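You operate a simulated robot arm through the tools that you are given. There is no shell and no other tool.

Carry out the task below with a simulated robot arm. There is one attempt and no reset: what you move stays moved.

## Task
Soak the oats: tip them into the red bowl, add milk and cover it with the orange plate.
Fine: 85 to 125 ml from the white jug; tub and jug back on the worktop. Set down upright: white jug.
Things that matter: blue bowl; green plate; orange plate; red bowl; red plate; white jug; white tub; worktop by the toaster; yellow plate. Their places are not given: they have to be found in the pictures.

The check looks at the end state, three seconds after you hand in, the way a careful person would. Anything else that was tipped, shoved, dropped, spilled or broken makes it a failure. Lids that push on must go on centred and level and be pressed home; caps that screw on are set level and turned clockwise until they are tight.

## Robot
A 6-joint arm with a two-finger parallel gripper, fixed in place. Base frame: the origin is at the foot of the arm, x ahead of it, y to its left, z up; the work surface is at about z = 920. Lengths are in mm, angles in degrees, forces in N, time in s.
With the tool pointing down near the work surface it reaches from about 440 to 860 mm from the base axis. Its first joint turns from -115.0 to 115.0 degrees. Payload 4.2 kg.
The tool frame sits at the grasp point between the pads (the TCP): z along the fingers, y along the line on which they close. The tips reach 23 mm beyond it. Largest opening 94 mm; finger width 38, thickness 10; the body of the gripper, 54 by 96 mm, starts 39 mm behind the TCP.
Orientation is told as [roll, pitch, yaw] about the base's x, y, z axes, in that order, counted from this pose: with the fingers straight down and closing along the base's y, the tool's x points along the base's -x, its y along +y and its z along -z.

## Interface
- The arm moves only by the tool move_arm. Its arguments are lists of equal length, an entry for each row: "slide": the shift along the tool's x, y, z in cm, a list of three; "rot": the turn, a rotation vector about the tool's x, y, z in degrees, a list of three; "fingers": the opening, from 0 (shut) to 1 (fully open). In form: {"slide": [[dx, dy, dz], ...], "rot": [[ax, ay, az], ...], "fingers": [fingers, ...]}. A call has 1 to 20 rows; each row shifts and turns the commanded pose from where the row before left it, along the tool's axes as they then stand. A row lasts 0.2 s, in which the tool goes at most 50 mm and 8.6 degrees; a call with a longer step from one row to the next is refused whole, and so is a gripper value outside its range. Where a pose cannot be reached the arm comes as near as it can. A force on the tool above 40 N (or 10 N above the force at the start of the call, whichever is more), or a blocked arm, ends the call early, and 0.2 s more pass. The fingers move at their own pace (about 108 mm/s each) and stop on an object; they squeeze with about 42 N. The grip force told is the motor's: it shows also when the fingers shut on nothing. Time passes only in rows, and 0.2 s behind the last, so rows that do not move let the fingers close. The reply holds the time, the measured pose of the TCP, the force on the tool along the base axes, the opening and the grip force, in the units named above and with some noise, with the torque about the TCP (base axes, N m) and any sound that the robot's microphone picked up, and new pictures: "views" is both (left out), scene, wrist or none.
- Cameras (640 x 400 px; columns grow to the right, rows downward): "scene" is fixed at [61.7, 652.9, 1678.1]; the picture's right is [-0.84, -0.55, 0.00], its down [-0.36, 0.55, -0.75] and it looks along [0.41, -0.63, -0.66] (base axes); focal length 324 px, centre (320, 200). "wrist" rides on the gripper at [86, 16, -74] in the tool frame; the picture's right is [-0.18, 0.98, 0.00], its down [-0.58, -0.11, -0.81] and it looks along [-0.79, -0.15, 0.59] (tool axes); focal length 243 px, centre (320, 200).
- slide_trunk(by): slides the trunk up (or, below 0, down) by that many mm; the arm rides with it, the base frame stays. It gives what a move gives, with no picture.
- probe_pixels(camera, pixels): for up to 12 pixels [column, row] of the newest picture of that camera ("zoom" is the newest enlarged one), the place [x, y, z] in the base frame of the surface seen there, good to about 2 mm, but the place of the scene camera against the robot may be out by one fixed shift of up to 18 mm in any direction. The clock stands still meanwhile.
- inspect(camera, box): a new picture of the part [left, top, right, bottom] of that camera's present view, enlarged. The clock stands still meanwhile.
- close_job(): hands the job in; it is judged then, once.

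Leave the gripper open and the arm clear of the work at the hand-in unless told otherwise.

The tools are called after "Call:" as a command line: name --argument value ..., lists and objects as JSON in quotes. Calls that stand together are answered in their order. move_arm: Moves the arm, as the interface text tells. Its arguments: {"type":"object","properties":{"slide":{"type":"array","items":{"type":"array","items":{"type":"number"}}},"rot":{"type":"array","items":{"type":"array","items":{"type":"number"}}},"fingers":{"type":"array","items":{"type":"number"}},"views":{"type":"string","enum":["both","scene","wrist","none"]}},"required":["slide","rot","fingers"]} The other tools are called the same way: slide_trunk (by) slides the trunk up or down; probe_pixels (camera, pixels) gives the place of the surface under pixels of a picture; inspect (camera, box) takes an enlarged picture of a part of a camera's view; close_job () hands the job in.

At the start:

```text
time_s: 0.0
position: [493.8, 94.3, 1282.6]
orientation: [0.0, 0.0, 0.0]
force: [0.3, 0.6, 0.0]
ft_torque: [-0.01, -0.01, 0.0]
grip_width: 93.8
finger_force: 0.1
trunk travel left (down, up): [-875.0, 115.0]
```

scene: 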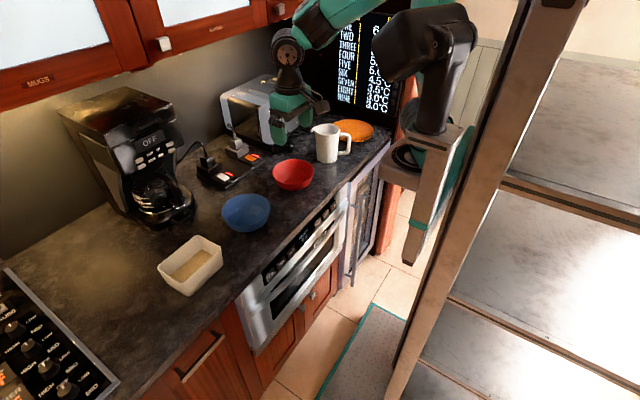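
wrist: 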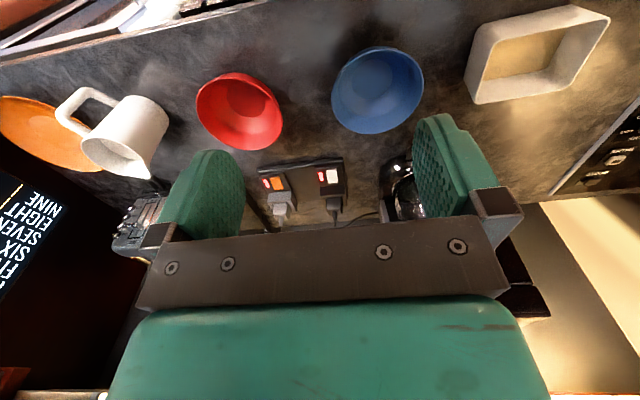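

I see the white tub (scene ~190,265), blue bowl (246,212), red bowl (293,174), white jug (328,142) and an orange plate (354,130). I'll zoom in on these first, and probe their places.

Call:
inspect --camera "scene" --box '[240, 90, 400, 200]'

Call:
inspect --camera "wrist" --box '[0, 40, 300, 230]'

Call:
probe_pixels --camera "wrist" --pixels '[[240, 110], [200, 100], [283, 125], [250, 75], [215, 133], [378, 90], [110, 120], [130, 160], [166, 120], [75, 110], [40, 130], [15, 100]]'

Call:
probe_pixels --camera "scene" --pixels '[[293, 178], [273, 172], [314, 176], [292, 161], [328, 142], [314, 129], [338, 127], [349, 145], [355, 130], [374, 131], [190, 268], [246, 213]]'

```text
3.64 times, centred on (320, 145) of scene
```

zoom: 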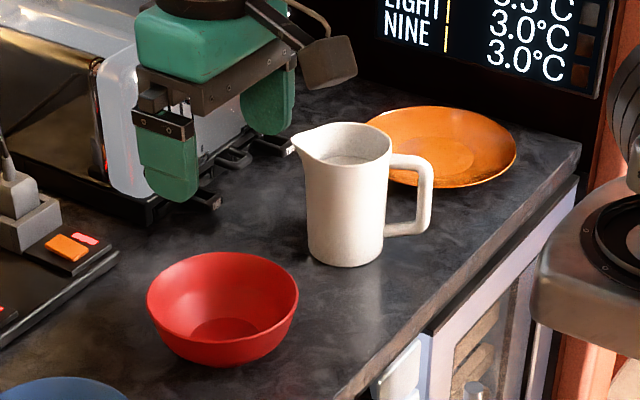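

```text
2.11 times, centred on (150, 135) of wrist
```

zoom: 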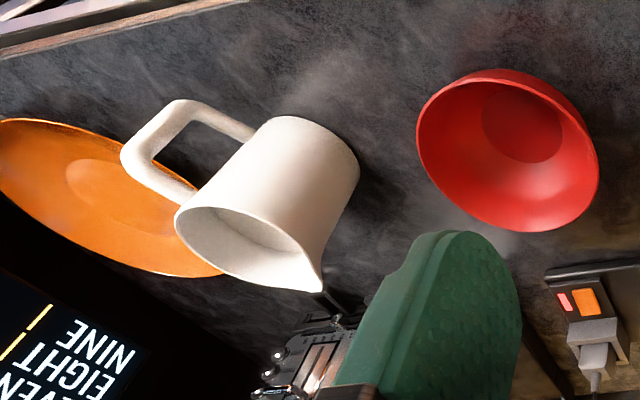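

```text
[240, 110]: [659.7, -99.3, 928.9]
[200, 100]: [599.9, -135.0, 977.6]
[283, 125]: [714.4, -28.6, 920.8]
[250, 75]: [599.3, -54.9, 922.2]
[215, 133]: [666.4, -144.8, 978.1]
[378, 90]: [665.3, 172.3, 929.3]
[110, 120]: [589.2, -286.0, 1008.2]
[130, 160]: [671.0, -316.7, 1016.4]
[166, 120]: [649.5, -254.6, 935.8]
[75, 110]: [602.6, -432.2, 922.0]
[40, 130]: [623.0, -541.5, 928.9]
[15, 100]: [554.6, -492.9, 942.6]
```

```text
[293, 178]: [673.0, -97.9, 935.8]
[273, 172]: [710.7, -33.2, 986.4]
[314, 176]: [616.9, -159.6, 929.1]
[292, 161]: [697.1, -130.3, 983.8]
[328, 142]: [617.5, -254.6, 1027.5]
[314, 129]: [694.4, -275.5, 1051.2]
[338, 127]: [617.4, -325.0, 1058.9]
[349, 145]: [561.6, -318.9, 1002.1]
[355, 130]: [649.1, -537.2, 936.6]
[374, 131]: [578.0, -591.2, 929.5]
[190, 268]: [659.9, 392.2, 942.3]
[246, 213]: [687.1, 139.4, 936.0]
```

The wrist camera gives good places; the scene camera seems shifted by about 7 mm or more. Next I'll zoom on the tub and blue bowl, and probe more points of the tub, the jug and the plate.

Call:
inspect --camera "wrist" --box '[320, 0, 640, 200]'

Call:
inspect --camera "scene" --box '[120, 180, 280, 310]'

Call:
probe_pixels --camera "wrist" --pixels '[[490, 25], [571, 8], [608, 17], [540, 72], [480, 98], [530, 50], [500, 35], [470, 80], [590, 50], [550, 95], [560, 30], [510, 65]]'

Call:
probe_pixels --camera "wrist" --pixels '[[198, 95], [204, 122], [225, 141], [255, 149], [276, 140], [282, 120], [234, 75], [262, 95], [230, 110], [240, 95], [250, 120], [300, 140]]'

Call:
probe_pixels --camera "wrist" --pixels '[[84, 141], [95, 160], [120, 175], [150, 176], [108, 140], [60, 112], [85, 90], [110, 100], [130, 97], [167, 116], [120, 155], [100, 150]]'

Call:
probe_pixels --camera "wrist" --pixels '[[2, 98], [2, 130], [20, 148], [40, 160], [70, 169], [95, 169], [30, 100], [50, 104], [50, 125], [60, 140], [80, 155], [30, 125]]'

```text
2.00 times, centred on (480, 100) of wrist
```

zoom: 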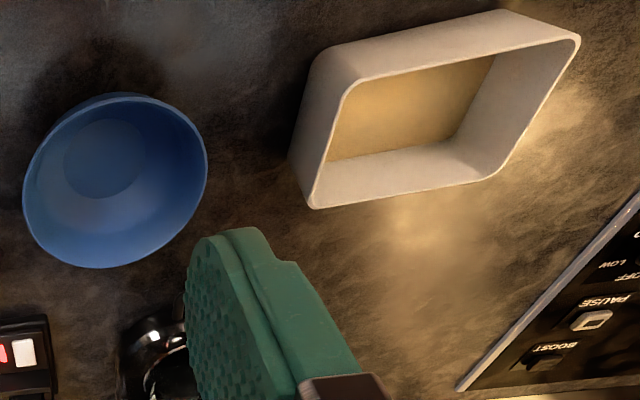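

```text
3.08 times, centred on (200, 245) of scene
```

zoom: 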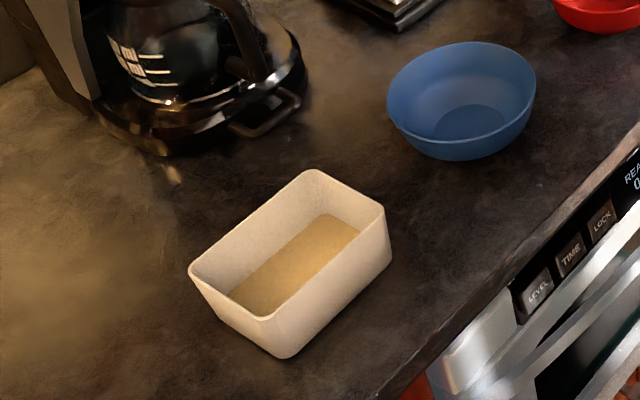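

```text
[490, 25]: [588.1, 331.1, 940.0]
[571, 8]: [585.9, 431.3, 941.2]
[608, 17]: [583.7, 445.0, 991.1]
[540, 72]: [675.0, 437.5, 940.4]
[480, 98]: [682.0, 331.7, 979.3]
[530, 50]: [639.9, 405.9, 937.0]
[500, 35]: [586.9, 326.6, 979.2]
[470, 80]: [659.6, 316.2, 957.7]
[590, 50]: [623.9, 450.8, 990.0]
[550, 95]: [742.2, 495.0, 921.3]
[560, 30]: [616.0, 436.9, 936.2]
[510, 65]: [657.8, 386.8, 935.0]
```

```text
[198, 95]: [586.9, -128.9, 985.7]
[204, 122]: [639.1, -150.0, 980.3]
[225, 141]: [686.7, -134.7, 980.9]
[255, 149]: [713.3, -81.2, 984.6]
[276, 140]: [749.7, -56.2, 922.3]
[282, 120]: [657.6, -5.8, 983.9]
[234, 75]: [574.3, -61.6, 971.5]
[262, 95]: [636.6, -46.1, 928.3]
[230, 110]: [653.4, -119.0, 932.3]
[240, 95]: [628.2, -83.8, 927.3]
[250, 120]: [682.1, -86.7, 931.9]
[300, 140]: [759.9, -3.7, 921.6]
```

```text
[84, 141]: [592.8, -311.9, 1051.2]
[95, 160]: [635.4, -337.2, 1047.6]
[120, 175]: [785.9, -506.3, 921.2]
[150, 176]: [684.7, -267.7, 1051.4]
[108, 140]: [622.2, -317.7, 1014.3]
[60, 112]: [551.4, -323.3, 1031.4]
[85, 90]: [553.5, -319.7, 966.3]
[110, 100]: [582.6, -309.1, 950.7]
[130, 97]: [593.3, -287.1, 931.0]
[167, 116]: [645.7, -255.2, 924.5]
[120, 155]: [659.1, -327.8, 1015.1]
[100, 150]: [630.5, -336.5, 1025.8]
```

```text
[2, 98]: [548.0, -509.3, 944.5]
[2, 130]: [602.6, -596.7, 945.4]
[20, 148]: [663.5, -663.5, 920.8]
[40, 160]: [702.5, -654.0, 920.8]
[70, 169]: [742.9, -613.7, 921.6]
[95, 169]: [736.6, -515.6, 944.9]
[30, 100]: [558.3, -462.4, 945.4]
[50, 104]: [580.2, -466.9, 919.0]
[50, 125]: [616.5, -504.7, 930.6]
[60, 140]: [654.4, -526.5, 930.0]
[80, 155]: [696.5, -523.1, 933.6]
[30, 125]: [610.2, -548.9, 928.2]
```

The tub (about 100 × 125 mm, rim z≈990) holds a shallow layer of oats. The jug's rim is at about z 1051, and its spout points +x/+y. Before moving I'll probe the worktop edge near the orange plate, then take the hand over to the tub for a close look.

Call:
probe_pixels --camera "wrist" --pixels '[[5, 62], [5, 70], [100, 42], [100, 50], [250, 8], [250, 14], [200, 25], [3, 85], [115, 178], [130, 185], [100, 185], [30, 75]]'

Call:
probe_pixels --camera "scene" --pixels '[[388, 145], [383, 152], [370, 165], [386, 138], [340, 185], [390, 140], [370, 120], [375, 122], [335, 130], [374, 127], [360, 141], [345, 121]]'

Call:
move_arm --slide '[[0.54, 3.26, 1.91], [0.54, 3.26, 1.91], [0.54, 3.26, 1.91], [0.54, 3.26, 1.91], [0.54, 3.26, 1.91], [0.54, 3.26, 1.91], [0.54, 3.26, 1.91], [0.54, 3.26, 1.91], [0.54, 3.26, 1.91], [0.54, 3.26, 1.91]]' --rot '[[0, 0, 0], [0, 0, 0], [0, 0, 0], [0, 0, 0], [0, 0, 0], [0, 0, 0], [0, 0, 0], [0, 0, 0], [0, 0, 0], [0, 0, 0]]' --fingers '[1, 1, 1, 1, 1, 1, 1, 1, 1, 1]'

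```text
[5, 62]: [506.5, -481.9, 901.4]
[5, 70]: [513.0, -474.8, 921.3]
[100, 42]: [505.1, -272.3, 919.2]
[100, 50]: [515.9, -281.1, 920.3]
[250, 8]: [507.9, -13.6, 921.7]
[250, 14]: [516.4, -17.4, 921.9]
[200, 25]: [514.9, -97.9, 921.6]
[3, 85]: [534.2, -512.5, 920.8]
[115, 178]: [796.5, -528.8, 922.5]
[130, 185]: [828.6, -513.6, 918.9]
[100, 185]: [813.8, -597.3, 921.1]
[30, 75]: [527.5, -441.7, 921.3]
```

```text
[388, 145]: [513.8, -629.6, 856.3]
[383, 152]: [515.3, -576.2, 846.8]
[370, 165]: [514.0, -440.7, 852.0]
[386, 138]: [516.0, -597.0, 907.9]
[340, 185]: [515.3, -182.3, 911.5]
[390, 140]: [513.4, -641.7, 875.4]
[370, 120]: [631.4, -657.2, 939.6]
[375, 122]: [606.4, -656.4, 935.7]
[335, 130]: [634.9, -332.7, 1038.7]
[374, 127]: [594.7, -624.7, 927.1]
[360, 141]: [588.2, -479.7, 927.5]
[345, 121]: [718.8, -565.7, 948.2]
```

```text
time_s: 2.2
position: [441.4, 420.2, 1091.5]
orientation: [0.1, 0.1, 0.1]
force: [-0.6, 0.0, 0.5]
ft_torque: [0.03, -0.01, -0.02]
grip_width: 93.8
finger_force: 0.0
trunk travel left (down, up): [-875.0, 115.0]
```

scene: 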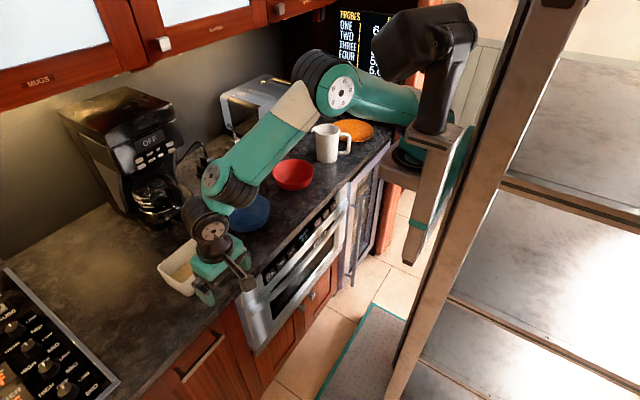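
wrist: 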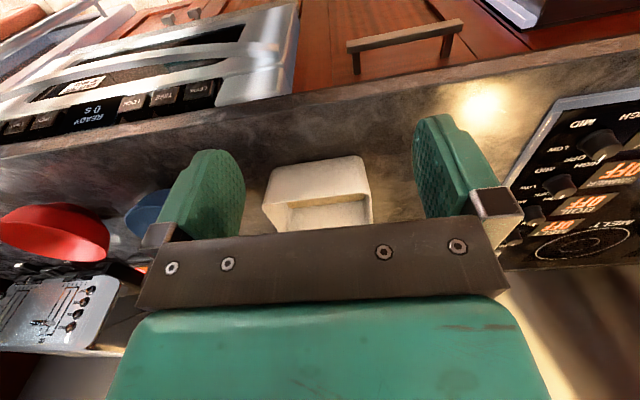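

The wrist picture is upside down (top = near edge of the worktop), and the hand hides the tub. I'll back off to a higher pose to see the tub from above.

Call:
move_arm --slide '[[-2.2, -0.5, -2.5], [-2.2, -0.5, -2.5], [-2.2, -0.5, -2.5], [-2.2, -0.5, -2.5]]' --rot '[[0, 0, 0], [0, 0, 0], [0, 0, 0], [0, 0, 0]]' --fingers '[1, 1, 1, 1]' --views "wrist"

Call:
inspect --camera "wrist" --box '[200, 40, 440, 190]'

```text
time_s: 3.2
position: [528.3, 399.4, 1192.1]
orientation: [-0.1, 0.0, 0.0]
force: [0.5, 0.7, -0.5]
ft_torque: [-0.01, -0.02, 0.0]
grip_width: 93.9
finger_force: 0.1
trunk travel left (down, up): [-875.0, 115.0]
```

wrist: 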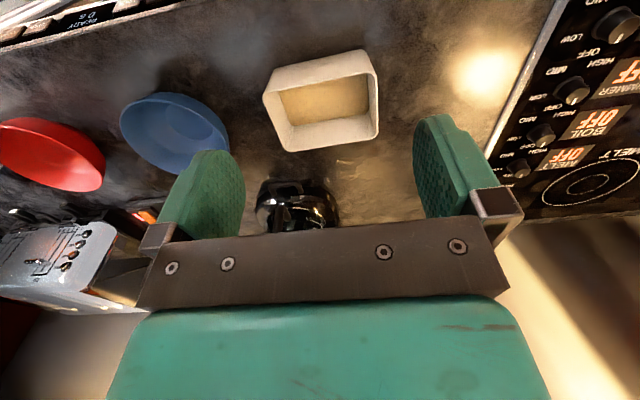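

```text
2.67 times, centred on (320, 115) of wrist
```

zoom: 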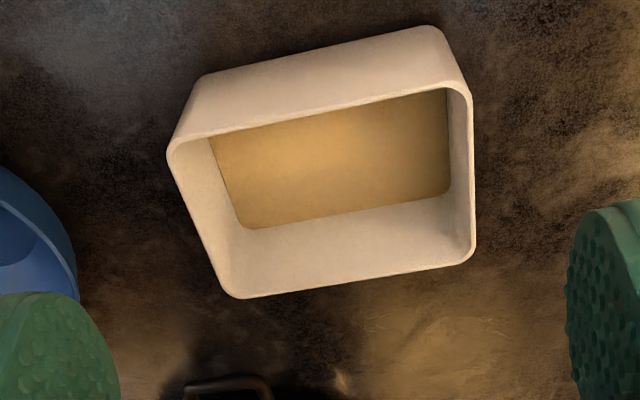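

The tub now shows clearly in the zoom. I'll probe its rim at the zoom pixels, along with the oats surface.

Call:
probe_pixels --camera "zoom" --pixels '[[174, 145], [245, 130], [320, 116], [400, 101], [450, 92], [470, 130], [473, 200], [470, 250], [352, 279], [237, 296], [203, 223], [330, 165]]'

Call:
probe_pixels --camera "zoom" --pixels '[[200, 90], [320, 60], [430, 35], [190, 100], [220, 80], [250, 160], [430, 120], [420, 190], [260, 215], [340, 240], [445, 150], [225, 180]]'

```text
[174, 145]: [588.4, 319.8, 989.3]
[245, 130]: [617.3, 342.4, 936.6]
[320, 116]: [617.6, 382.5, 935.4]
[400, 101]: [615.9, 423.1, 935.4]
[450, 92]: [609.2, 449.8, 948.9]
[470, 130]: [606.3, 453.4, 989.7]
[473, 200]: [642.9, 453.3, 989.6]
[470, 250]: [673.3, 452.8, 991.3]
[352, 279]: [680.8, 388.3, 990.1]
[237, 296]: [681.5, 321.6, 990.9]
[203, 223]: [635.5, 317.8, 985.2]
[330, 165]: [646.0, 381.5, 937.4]
```

```text
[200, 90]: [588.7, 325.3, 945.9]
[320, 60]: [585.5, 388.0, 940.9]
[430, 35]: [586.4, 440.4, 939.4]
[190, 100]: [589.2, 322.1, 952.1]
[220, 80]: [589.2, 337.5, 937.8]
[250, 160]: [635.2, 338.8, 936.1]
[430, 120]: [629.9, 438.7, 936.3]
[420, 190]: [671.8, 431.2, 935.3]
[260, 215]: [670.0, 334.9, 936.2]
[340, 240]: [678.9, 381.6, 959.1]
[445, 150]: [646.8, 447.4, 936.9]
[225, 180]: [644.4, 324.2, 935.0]
```

Tub: x 584–683, y 317–455, rim z 990, oats surface z 936. I plan to pinch the near long wall at its middle (587, 386, 976), with the fingers closing along x and the tool leaned 30° so it can tip far past level later. First I turn the tool -90° about its z at this height.

Call:
move_arm --slide '[[0, 0, 0], [0, 0, 0], [0, 0, 0], [0, 0, 0], [0, 0, 0], [0, 0, 0], [0, 0, 0], [0, 0, 0], [0, 0, 0], [0, 0, 0], [0, 0, 0], [0, 0, 0], [0, 0, 0], [0, 0, 0], [0, 0, 0]]' --rot '[[0, 0, -8.1818], [0, 0, -8.1818], [0, 0, -8.1818], [0, 0, -8.1818], [0, 0, -8.1818], [0, 0, -8.1818], [0, 0, -8.1818], [0, 0, -8.1818], [0, 0, -8.1818], [0, 0, -8.1818], [0, 0, -8.182], [0, -7.5, 0], [0, -7.5, 0], [0, -7.5, 0], [0, -7.5, 0]]' --fingers '[0.5, 0.5, 0.5, 0.5, 0.5, 0.5, 0.5, 0.5, 0.5, 0.5, 0.5, 0.5, 0.5, 0.5, 0.5]'

```text
time_s: 6.4
position: [526.2, 399.7, 1191.1]
orientation: [0.0, -30.1, 90.0]
force: [-0.3, 0.4, -0.8]
ft_torque: [0.01, 0.0, -0.01]
grip_width: 46.9
finger_force: 0.1
trunk travel left (down, up): [-875.0, 115.0]
```

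scene: 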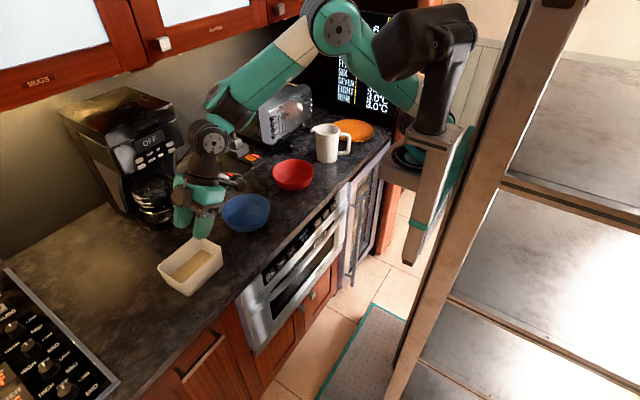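
wrist: 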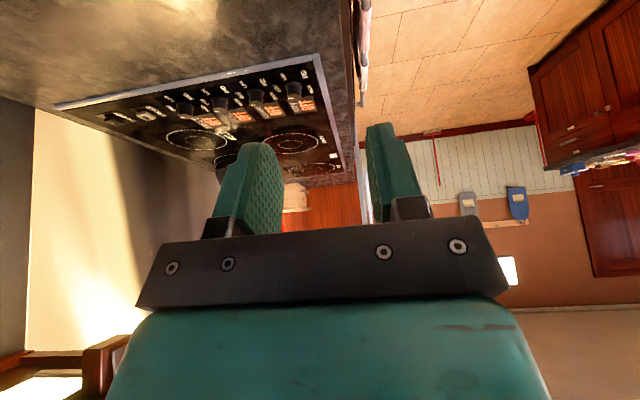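

The tool now leans 30° as planned. Next I move to the standoff behind the tub wall at (587, 346, 1045).

Call:
move_arm --slide '[[2.4, -1.22, 1.99], [2.4, -1.22, 1.99], [2.4, -1.22, 1.99], [2.4, -1.22, 1.99], [2.4, -1.22, 1.99]]' --rot '[[0, 0, 0], [0, 0, 0], [0, 0, 0], [0, 0, 0], [0, 0, 0]]' --fingers '[0.5, 0.5, 0.5, 0.5, 0.5]'

Call:
inspect --camera "scene" --box '[120, 180, 280, 310]'

```text
time_s: 7.6
position: [589.8, 344.7, 1048.1]
orientation: [-0.1, -29.9, 90.0]
force: [-0.6, 0.2, 1.1]
ft_torque: [-0.03, -0.01, -0.03]
grip_width: 47.2
finger_force: 0.1
trunk travel left (down, up): [-875.0, 115.0]
```

scene: 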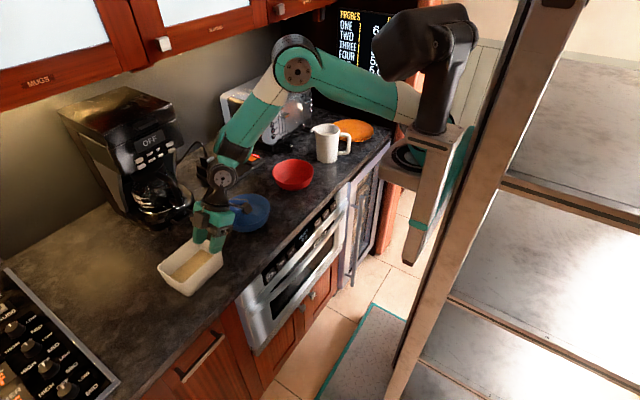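
wrist: 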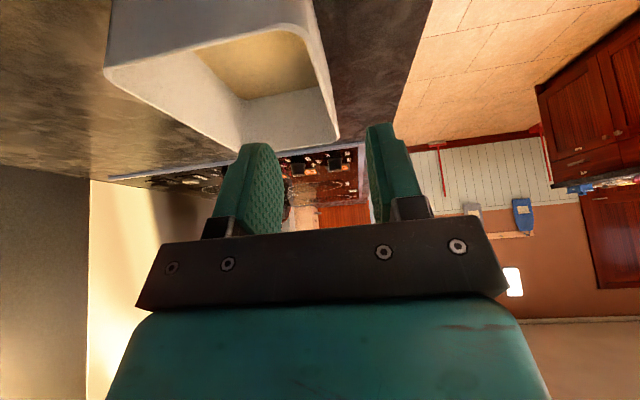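

```text
3.08 times, centred on (200, 245) of scene
```

zoom: 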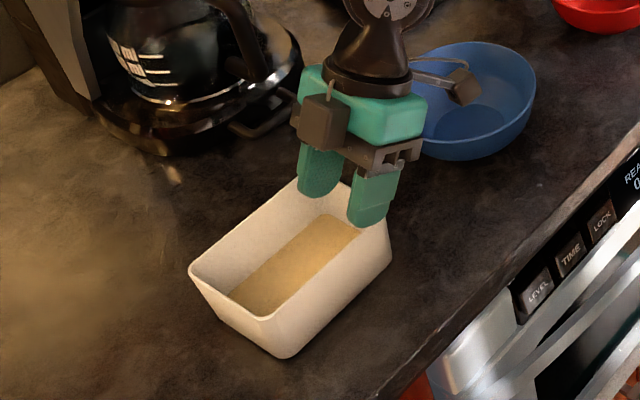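

The left finger will go inside the wall and the right one outside. I advance 83 mm along the tool and watch the force.

Call:
move_arm --slide '[[0, 0.28, 2.0], [0, 0, 2.0], [0, 0, 1.5], [0, 0, 1.5], [0, 0, 1.3]]' --rot '[[0, 0, 0], [0, 0, 0], [0, 0, 0], [0, 0, 0], [0, 0, 0]]' --fingers '[0.5, 0.5, 0.5, 0.5, 0.5]'

Call:
inspect --camera "scene" --box '[120, 180, 280, 310]'

```text
time_s: 8.8
position: [584.7, 387.1, 973.3]
orientation: [0.0, -30.0, 90.1]
force: [-0.4, 0.0, 0.1]
ft_torque: [0.0, 0.01, 0.03]
grip_width: 46.8
finger_force: 0.1
trunk travel left (down, up): [-875.0, 115.0]
```

scene: 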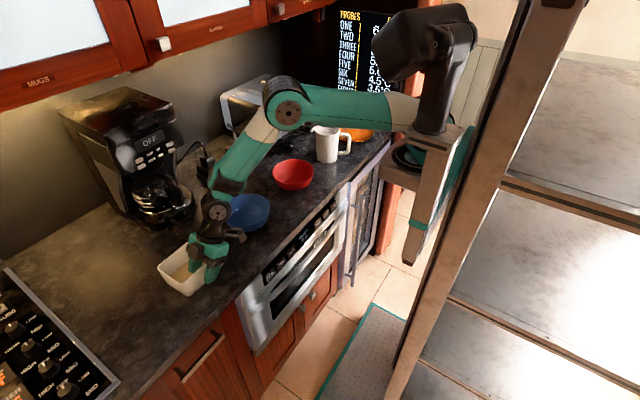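
wrist: 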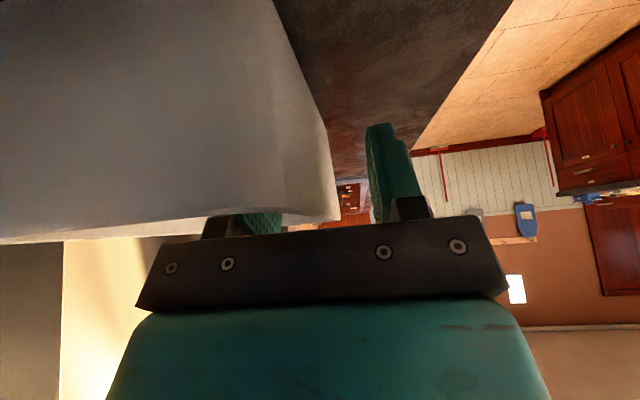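

```text
3.08 times, centred on (200, 245) of scene
```

zoom: 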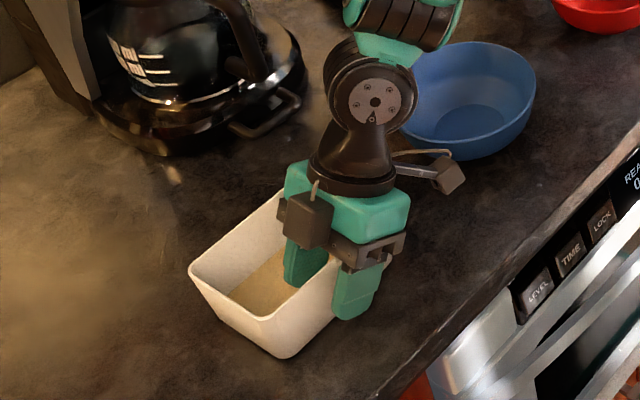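

One finger is inside the wall and one outside, with no contact force. I close the grip.

Call:
move_arm --slide '[[0, 0, 0], [0, 0, 0], [0, 0, 0], [0, 0, 0]]' --rot '[[0, 0, 0], [0, 0, 0], [0, 0, 0], [0, 0, 0]]' --fingers '[0.25, 0, 0, 0]' --views "scene"

```text
time_s: 9.8
position: [586.2, 386.9, 974.9]
orientation: [-0.2, -30.2, 90.1]
force: [5.2, 2.5, 17.2]
ft_torque: [-0.59, -1.86, 0.36]
grip_width: 3.5
finger_force: 42.4
trunk travel left (down, up): [-875.0, 115.0]
```

scene: 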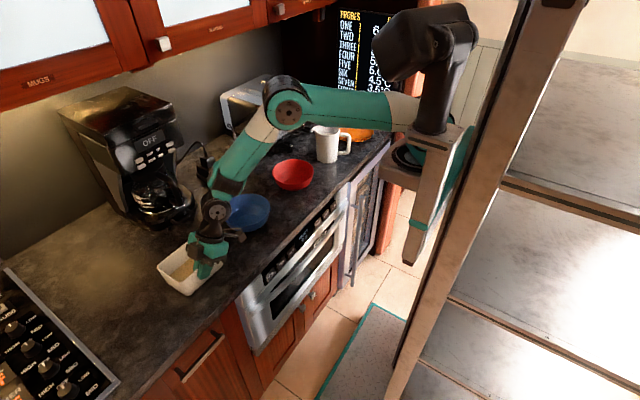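

Gripped at 3.5 mm wall width. I lift straight up 60 mm.

Call:
move_arm --slide '[[-0.5, 0, -0.866], [-0.5, 0, -0.866], [-1, 0, -1.732], [-1, 0, -1.732], [0, 0, 0]]' --rot '[[0, 0, 0], [0, 0, 0], [0, 0, 0], [0, 0, 0], [0, 0, 0]]' --fingers '[0, 0, 0, 0, 0]'

Call:
inspect --camera "scene" --box '[120, 180, 280, 310]'

```text
time_s: 11.0
position: [587.0, 385.9, 1033.7]
orientation: [0.0, -30.0, 89.9]
force: [-0.5, -0.2, -1.0]
ft_torque: [0.02, 0.05, 0.02]
grip_width: 2.6
finger_force: 42.2
trunk travel left (down, up): [-875.0, 115.0]
```

scene: 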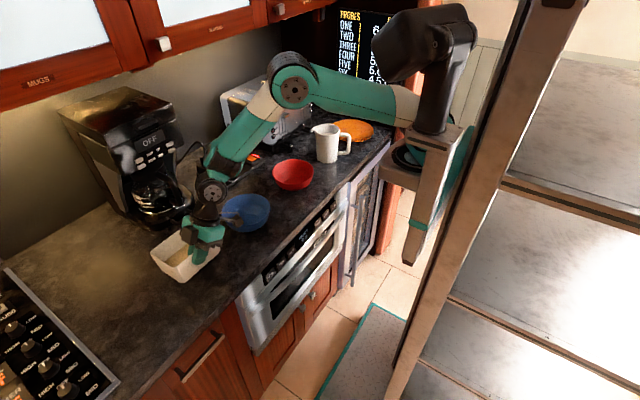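
wrist: 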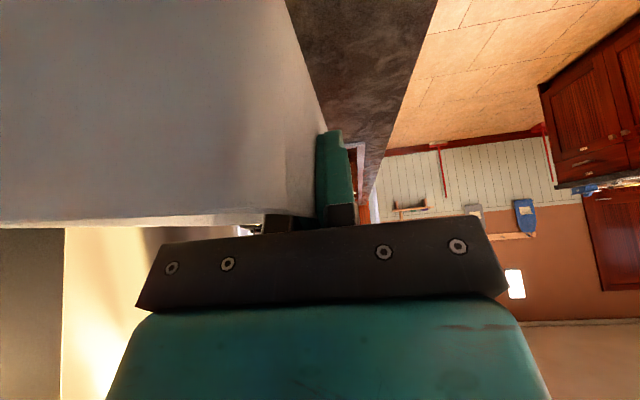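

```text
3.08 times, centred on (200, 245) of scene
```

zoom: 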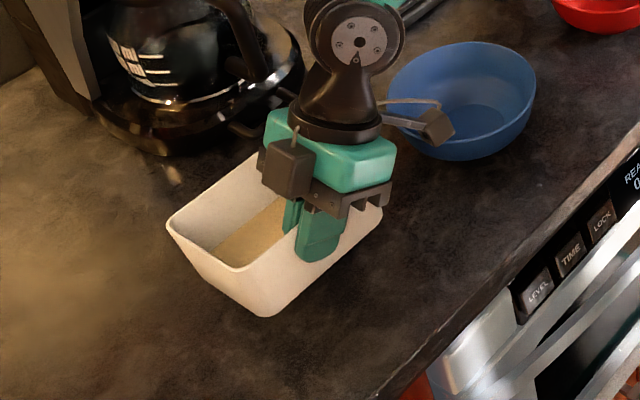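

The tub hangs level in the grip. I raise it to about z 1110, then carry it smoothly in -y to beside the red bowl (bowl centre ≈ (640, -77), radius 73, rim z 983).

Call:
move_arm --slide '[[-1.27, 0, -2.19], [-1.27, 0, -2.19], [-1.26, 0, -2.2], [1.3, -0.04, -0.76], [2.63, -0.04, -1.52], [2.63, -0.04, -1.52], [2.63, -0.04, -1.52], [2.63, -0.04, -1.52], [2.63, -0.04, -1.52], [2.63, -0.04, -1.52], [2.63, -0.04, -1.52], [2.63, -0.04, -1.52], [2.63, -0.04, -1.52], [2.63, -0.04, -1.52], [2.63, -0.04, -1.52], [2.63, -0.04, -1.52], [2.63, -0.04, -1.52], [2.63, -0.04, -1.52], [1.3, -0.04, -0.76]]' --rot '[[0, 0, 0], [0, 0, 0], [0, 0, 0], [0, 0, 0], [0, 0, 0], [0, 0, 0], [0, 0, 0], [0, 0, 0], [0, 0, 0], [0, 0, 0], [0, 0, 0], [0, 0, 0], [0, 0, 0], [0, 0, 0], [0, 0, 0], [0, 0, 0], [0, 0, 0], [0, 0, 0], [0, 0, 0]]' --fingers '[0, 0, 0, 0, 0, 0, 0, 0, 0, 0, 0, 0, 0, 0, 0, 0, 0, 0, 0]'

```text
time_s: 15.0
position: [591.6, -69.8, 1109.2]
orientation: [0.0, -30.0, 90.0]
force: [-0.2, -0.3, -0.6]
ft_torque: [0.02, 0.01, -0.03]
grip_width: 2.6
finger_force: 42.1
trunk travel left (down, up): [-875.0, 115.0]
```

scene: 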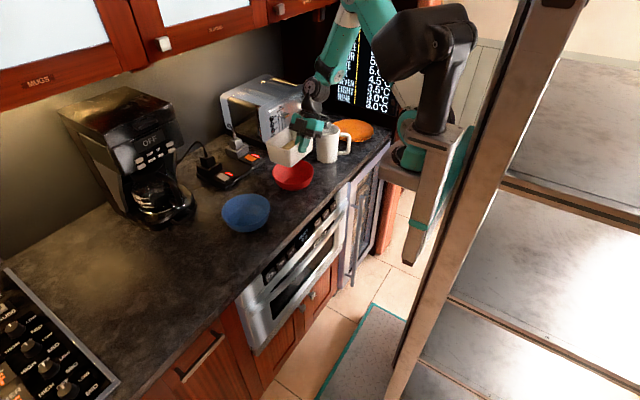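
wrist: 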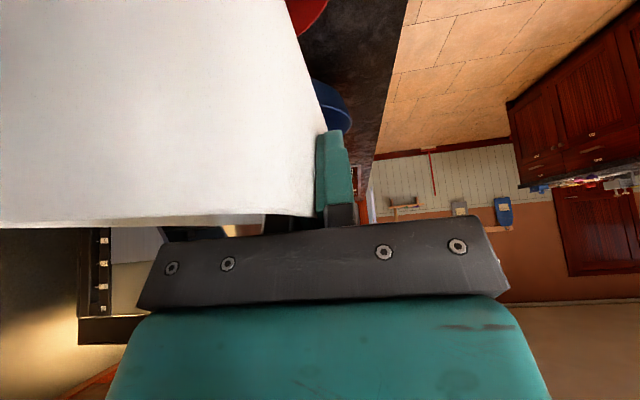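

The tub is over the bowl area. I shift 35 mm in -y so its pouring edge will end up above the bowl, then tip 60° in place. The oats should only pile against the end wall at that angle.

Call:
move_arm --slide '[[1.6, -0.07, -0.7], [1.63, -0.07, -0.7], [0, 0, 0], [0, 0, 0], [0, 0, 0], [0, 0, 0], [0, 0, 0], [0, 0, 0], [0, 0, 0], [0, 0, 0], [0, 0, 0]]' --rot '[[0, 0, 0], [0, 0, 0], [0, 6, 0], [0, 6, 0], [0, 6, 0], [0, 6, 0], [0, 6, 0], [0, 6, 0], [0, 6, 0], [0, 6, 0], [0, 6, 0]]' --fingers '[0, 0, 0, 0, 0, 0, 0, 0, 0, 0, 0]'

Call:
inspect --camera "scene" --box '[220, 60, 400, 200]'

```text
time_s: 17.4
position: [594.7, -104.2, 1106.0]
orientation: [0.0, 24.1, 90.0]
force: [-0.2, -0.8, -1.1]
ft_torque: [0.03, 0.05, 0.04]
grip_width: 3.0
finger_force: 41.8
trunk travel left (down, up): [-875.0, 115.0]
```

scene: 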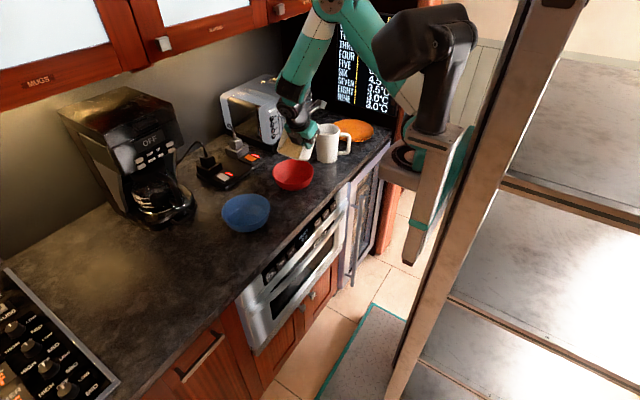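
wrist: 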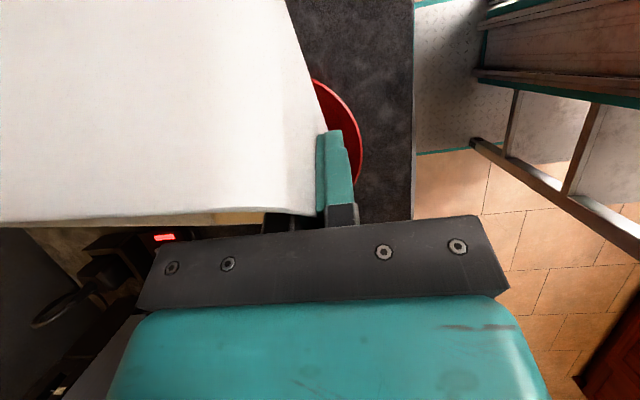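

```text
2.86 times, centred on (310, 130) of scene
```

zoom: 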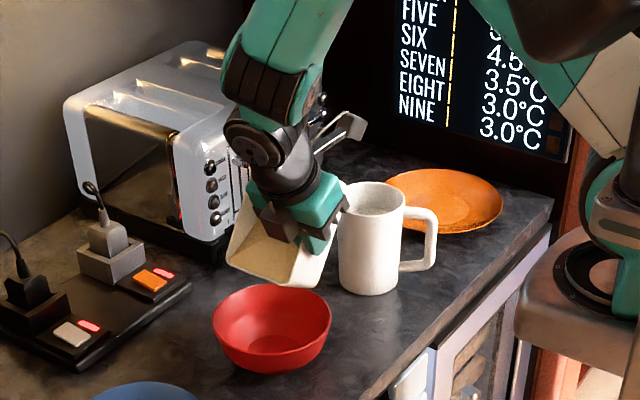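

The edge is heading over the bowl, with a clear view in the zoom. I lower 25 mm, then tip on to about 84°.

Call:
move_arm --slide '[[-0.51, 0, 1.14], [-0.51, 0, 1.14], [0, 0, 0], [0, 0, 0], [0, 0, 0], [0, 0, 0], [0, 0, 0], [0, 0, 0]]' --rot '[[0, 0, 0], [0, 0, 0], [0, 5, 0], [0, 5, 0], [0, 5, 0], [0, 5, 0], [0, 5, 0], [0, 5, 0]]' --fingers '[0, 0, 0, 0, 0, 0, 0, 0]' --views "scene"

Call:
inspect --camera "scene" --box '[230, 90, 370, 200]'

```text
time_s: 19.2
position: [592.3, -104.9, 1080.5]
orientation: [0.0, 54.1, 89.9]
force: [0.4, -0.2, 0.2]
ft_torque: [0.04, 0.04, -0.03]
grip_width: 2.6
finger_force: 42.1
trunk travel left (down, up): [-875.0, 115.0]
```

scene: 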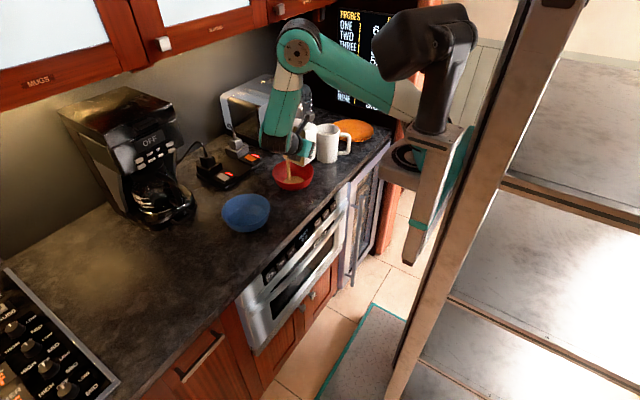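

```text
3.64 times, centred on (300, 145) of scene
```

zoom: 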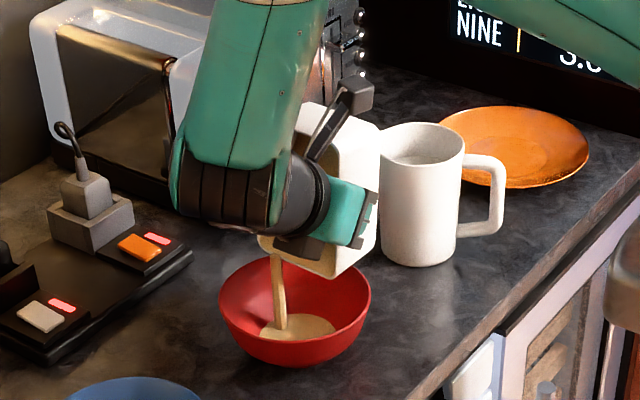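

Oats are streaming into the bowl and landing well inside it. I hold here to let them run, then look again.

Call:
move_arm --slide '[[0, 0, 0], [0, 0, 0], [0, 0, 0], [0, 0, 0], [0, 0, 0]]' --rot '[[0, 0, 0], [0, 0, 0], [0, 0, 0], [0, 0, 0], [0, 0, 0]]' --fingers '[0, 0, 0, 0, 0]' --views "both"

Call:
inspect --camera "scene" --box '[230, 90, 370, 200]'

```text
time_s: 20.4
position: [593.3, -104.2, 1081.1]
orientation: [0.0, 54.0, 90.0]
force: [0.3, -0.7, -1.6]
ft_torque: [0.05, 0.06, -0.03]
grip_width: 2.8
finger_force: 42.5
trunk travel left (down, up): [-875.0, 115.0]
```

scene: 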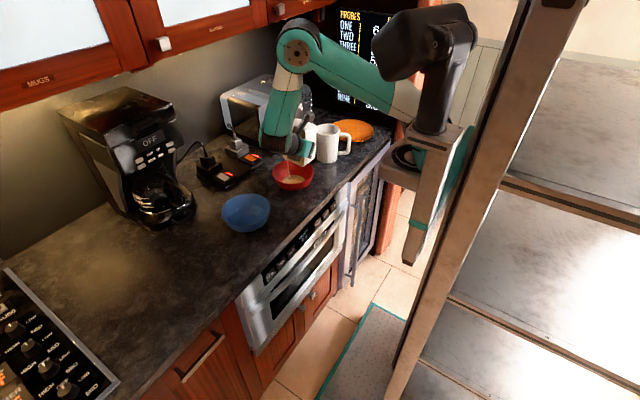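
wrist: 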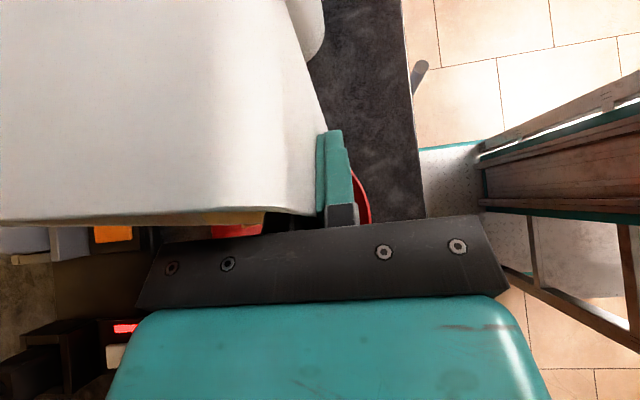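

```text
3.64 times, centred on (300, 145) of scene
```

zoom: 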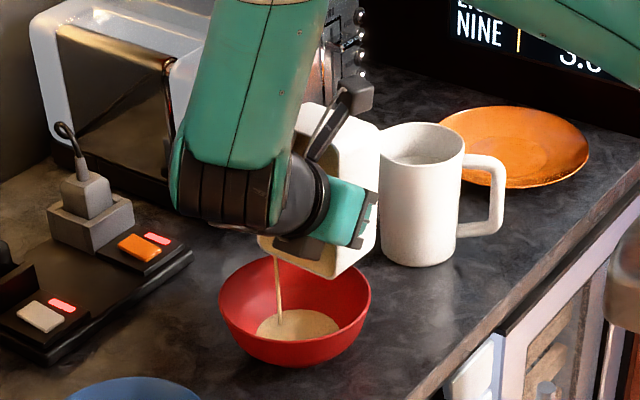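

The stream is thinning. I keep tipping slowly to about 112°, shifting slightly in +y so the edge stays over the bowl's middle.

Call:
move_arm --slide '[[-0.18, 0, -0.24], [-0.16, 0, -0.25], [-0.14, 0, -0.26], [-0.12, 0, -0.27], [-0.1, 0, -0.28], [-0.09, 0, -0.28], [-0.07, 0, -0.29], [0, 0, 0], [0, 0, 0], [0, 0, 0]]' --rot '[[0, 4, 0], [0, 4, 0], [0, 4, 0], [0, 4, 0], [0, 4, 0], [0, 4, 0], [0, 4, 0], [0, 0, 0], [0, 0, 0], [0, 0, 0]]' --fingers '[0, 0, 0, 0, 0, 0, 0, 0, 0, 0]' --views "both"

Call:
inspect --camera "scene" --box '[230, 90, 370, 200]'

```text
time_s: 22.6
position: [593.6, -82.2, 1080.4]
orientation: [-0.1, 81.9, 89.9]
force: [0.6, -0.5, -0.4]
ft_torque: [0.02, 0.05, 0.01]
grip_width: 2.7
finger_force: 41.9
trunk travel left (down, up): [-875.0, 115.0]
```

scene: 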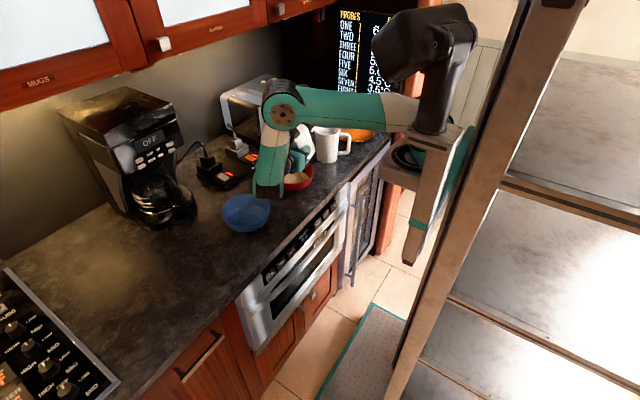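
wrist: 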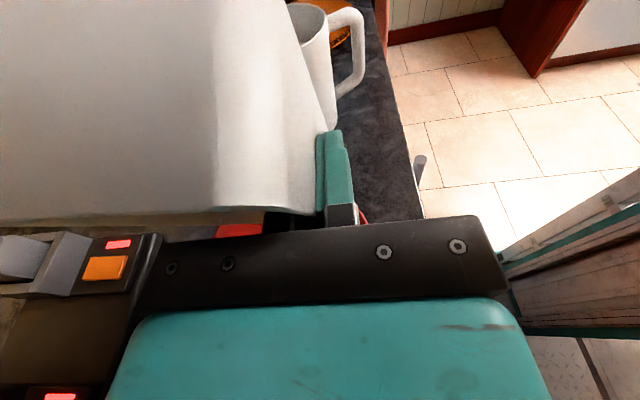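

```text
3.64 times, centred on (300, 145) of scene
```

zoom: 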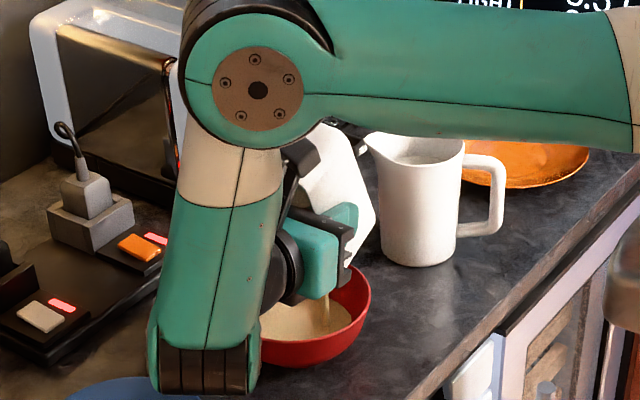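

The forearm's lower end (scene ~268,190) hangs close to the blue bowl. I'll probe its height before tipping any further.

Call:
probe_pixels --camera "scene" --pixels '[[262, 195], [275, 195], [280, 193], [258, 180], [285, 170], [300, 172], [315, 172], [318, 165], [318, 172], [295, 178], [310, 180], [301, 188]]'

Call:
inspect --camera "scene" --box '[260, 130, 340, 200]'

```text
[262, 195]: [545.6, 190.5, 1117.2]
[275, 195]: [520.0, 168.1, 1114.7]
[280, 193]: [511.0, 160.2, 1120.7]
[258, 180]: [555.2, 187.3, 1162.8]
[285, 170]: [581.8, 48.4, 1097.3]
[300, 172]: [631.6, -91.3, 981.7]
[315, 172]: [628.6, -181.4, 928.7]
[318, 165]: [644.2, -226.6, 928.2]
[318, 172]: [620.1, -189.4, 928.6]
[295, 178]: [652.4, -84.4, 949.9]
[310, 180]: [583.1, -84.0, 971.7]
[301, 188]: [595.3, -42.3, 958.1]
```

```text
5.71 times, centred on (300, 165) of scene
```

zoom: 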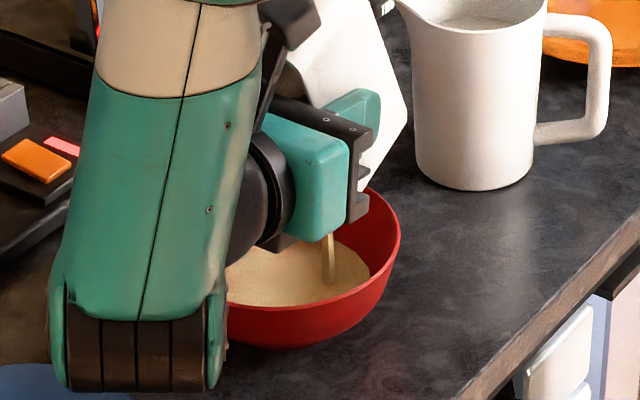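

Arm clearance is fine (z over about 1080 there). A thin stream is still running, so I tip another 16° and wait for it to finish.

Call:
move_arm --slide '[[0, 0, 0], [0, 0, 0], [0, 0, 0], [0, 0, 0], [0, 0, -0.3], [0, 0, -0.3], [0, 0, -0.3], [0, 0, -0.3], [0, 0, 0], [0, 0, 0], [0, 0, 0], [0, 0, 0], [0, 0, 0], [0, 0, 0], [0, 0, 0], [0, 0, 0]]' --rot '[[0, 0, 0], [0, 0, 0], [0, 0, 0], [0, 0, 0], [0, 4, 0], [0, 4, 0], [0, 4, 0], [0, 4, 0], [0, 0, 0], [0, 0, 0], [0, 0, 0], [0, 0, 0], [0, 0, 0], [0, 0, 0], [0, 0, 0], [0, 0, 0]]' --fingers '[0, 0, 0, 0, 0, 0, 0, 0, 0, 0, 0, 0, 0, 0, 0, 0]' --views "both"

Call:
inspect --camera "scene" --box '[260, 130, 340, 200]'

```text
time_s: 26.0
position: [506.1, -104.7, 1070.9]
orientation: [180.0, 82.2, -90.0]
force: [0.4, -0.1, -0.8]
ft_torque: [0.01, 0.05, 0.0]
grip_width: 2.1
finger_force: 42.1
out of reach, approached as far as the arm can: row 5, 6, 7, 8
trunk travel left (down, up): [-875.0, 115.0]
```

scene: 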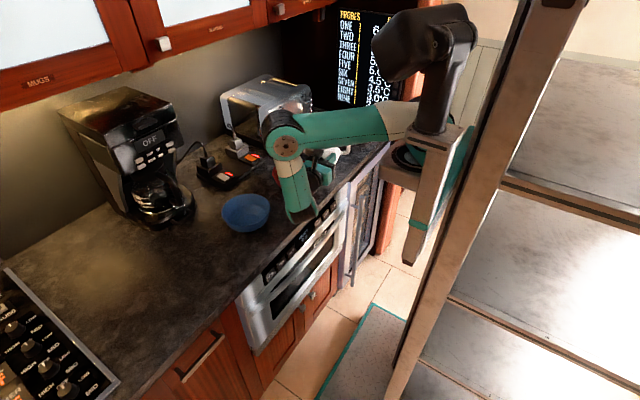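
wrist: 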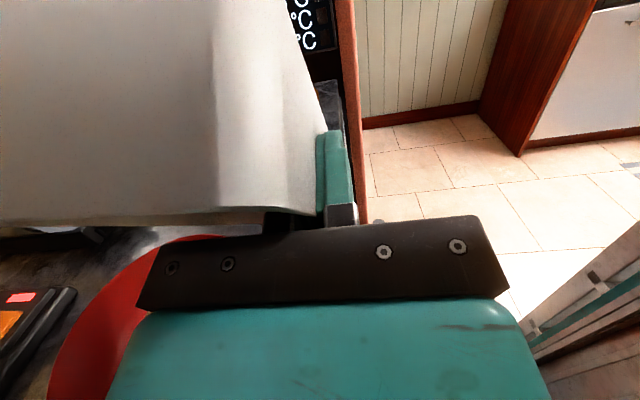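

```text
5.71 times, centred on (300, 165) of scene
```

zoom: 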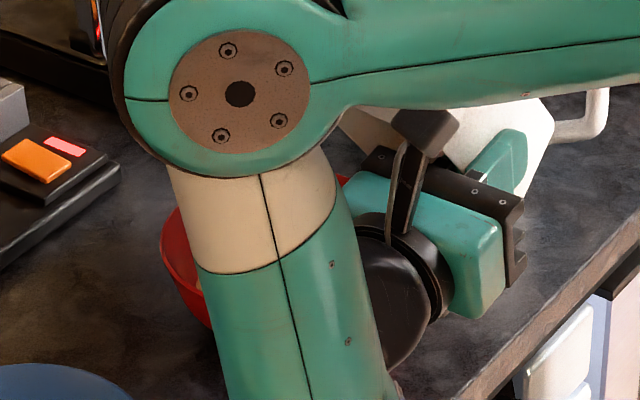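

The extra tilt was out of reach and the arm drifted to x≈506, off the bowl. I turn back 16° at once to return to the previous reachable pose.

Call:
move_arm --slide '[[0, 0, 0], [0, 0, 0], [0, 0, 0], [0, 0, 0]]' --rot '[[0, -4, 0], [0, -4, 0], [0, -4, 0], [0, -4, 0]]' --fingers '[0, 0, 0, 0]' --views "both"

Call:
inspect --camera "scene" --box '[230, 120, 350, 210]'

```text
time_s: 27.0
position: [506.0, -105.3, 1071.8]
orientation: [-0.2, 81.8, 89.9]
force: [-0.2, 0.3, -1.4]
ft_torque: [0.07, 0.05, 0.02]
grip_width: 2.2
finger_force: 41.9
trunk travel left (down, up): [-875.0, 115.0]
```

scene: 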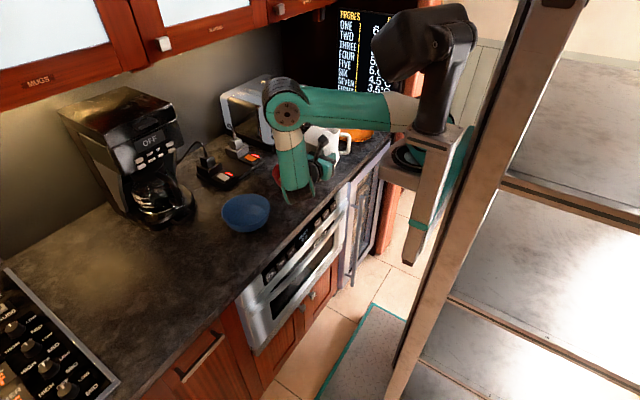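
wrist: 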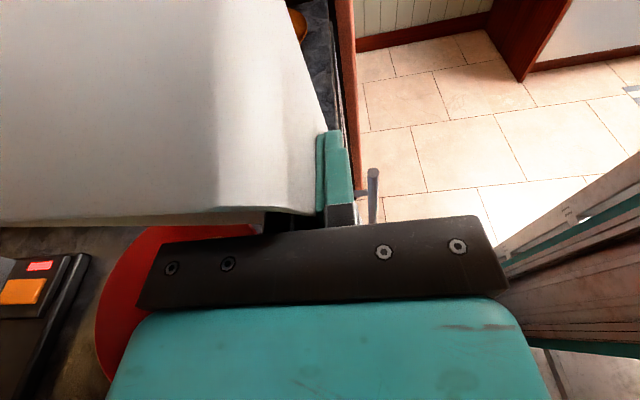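

```text
4.44 times, centred on (290, 165) of scene
```

zoom: 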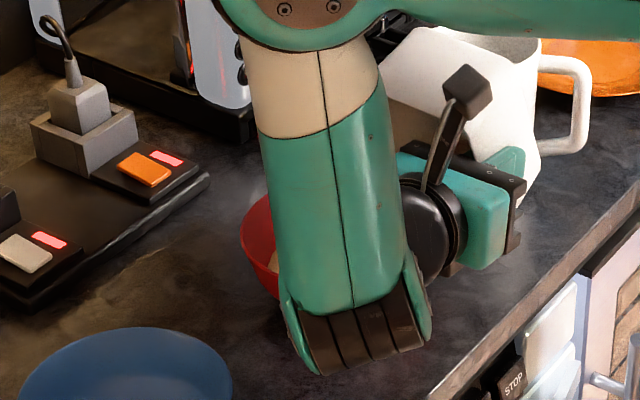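

No force and no visible spill, but the tub sits off to the near side. I bring it back +x 87 mm and +y 20 mm over the bowl, keeping the tilt.

Call:
move_arm --slide '[[-0.1, -3.0, -0.7], [-0.1, -3.0, -0.7], [-0.1, -2.7, -0.7]]' --rot '[[0, 0, 0], [0, 0, 0], [0, 0, 0]]' --fingers '[0, 0, 0]' --views "both"

Call:
inspect --camera "scene" --box '[230, 120, 350, 210]'

```text
time_s: 27.8
position: [594.7, -85.0, 1070.2]
orientation: [0.1, 82.1, 90.0]
force: [0.8, -0.3, 0.1]
ft_torque: [0.05, 0.03, -0.02]
grip_width: 2.6
finger_force: 42.0
trunk travel left (down, up): [-875.0, 115.0]
```

scene: 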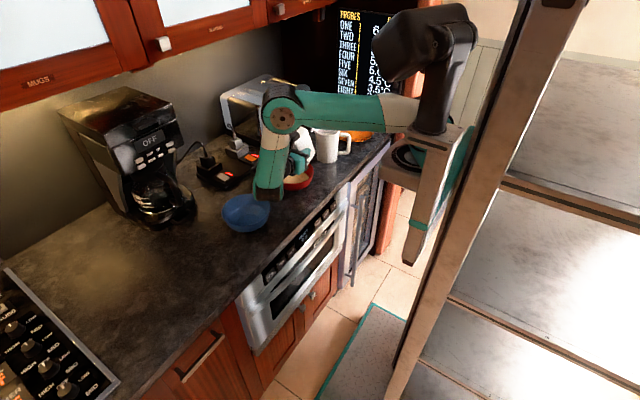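
wrist: 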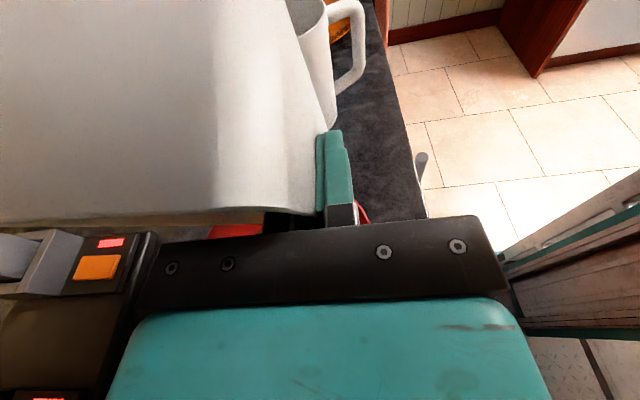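

```text
4.44 times, centred on (290, 165) of scene
```

zoom: 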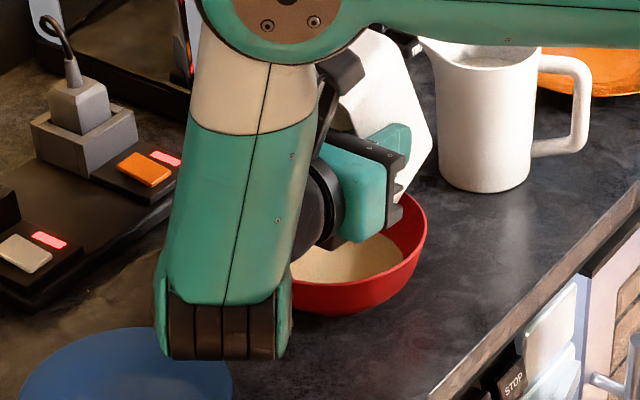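

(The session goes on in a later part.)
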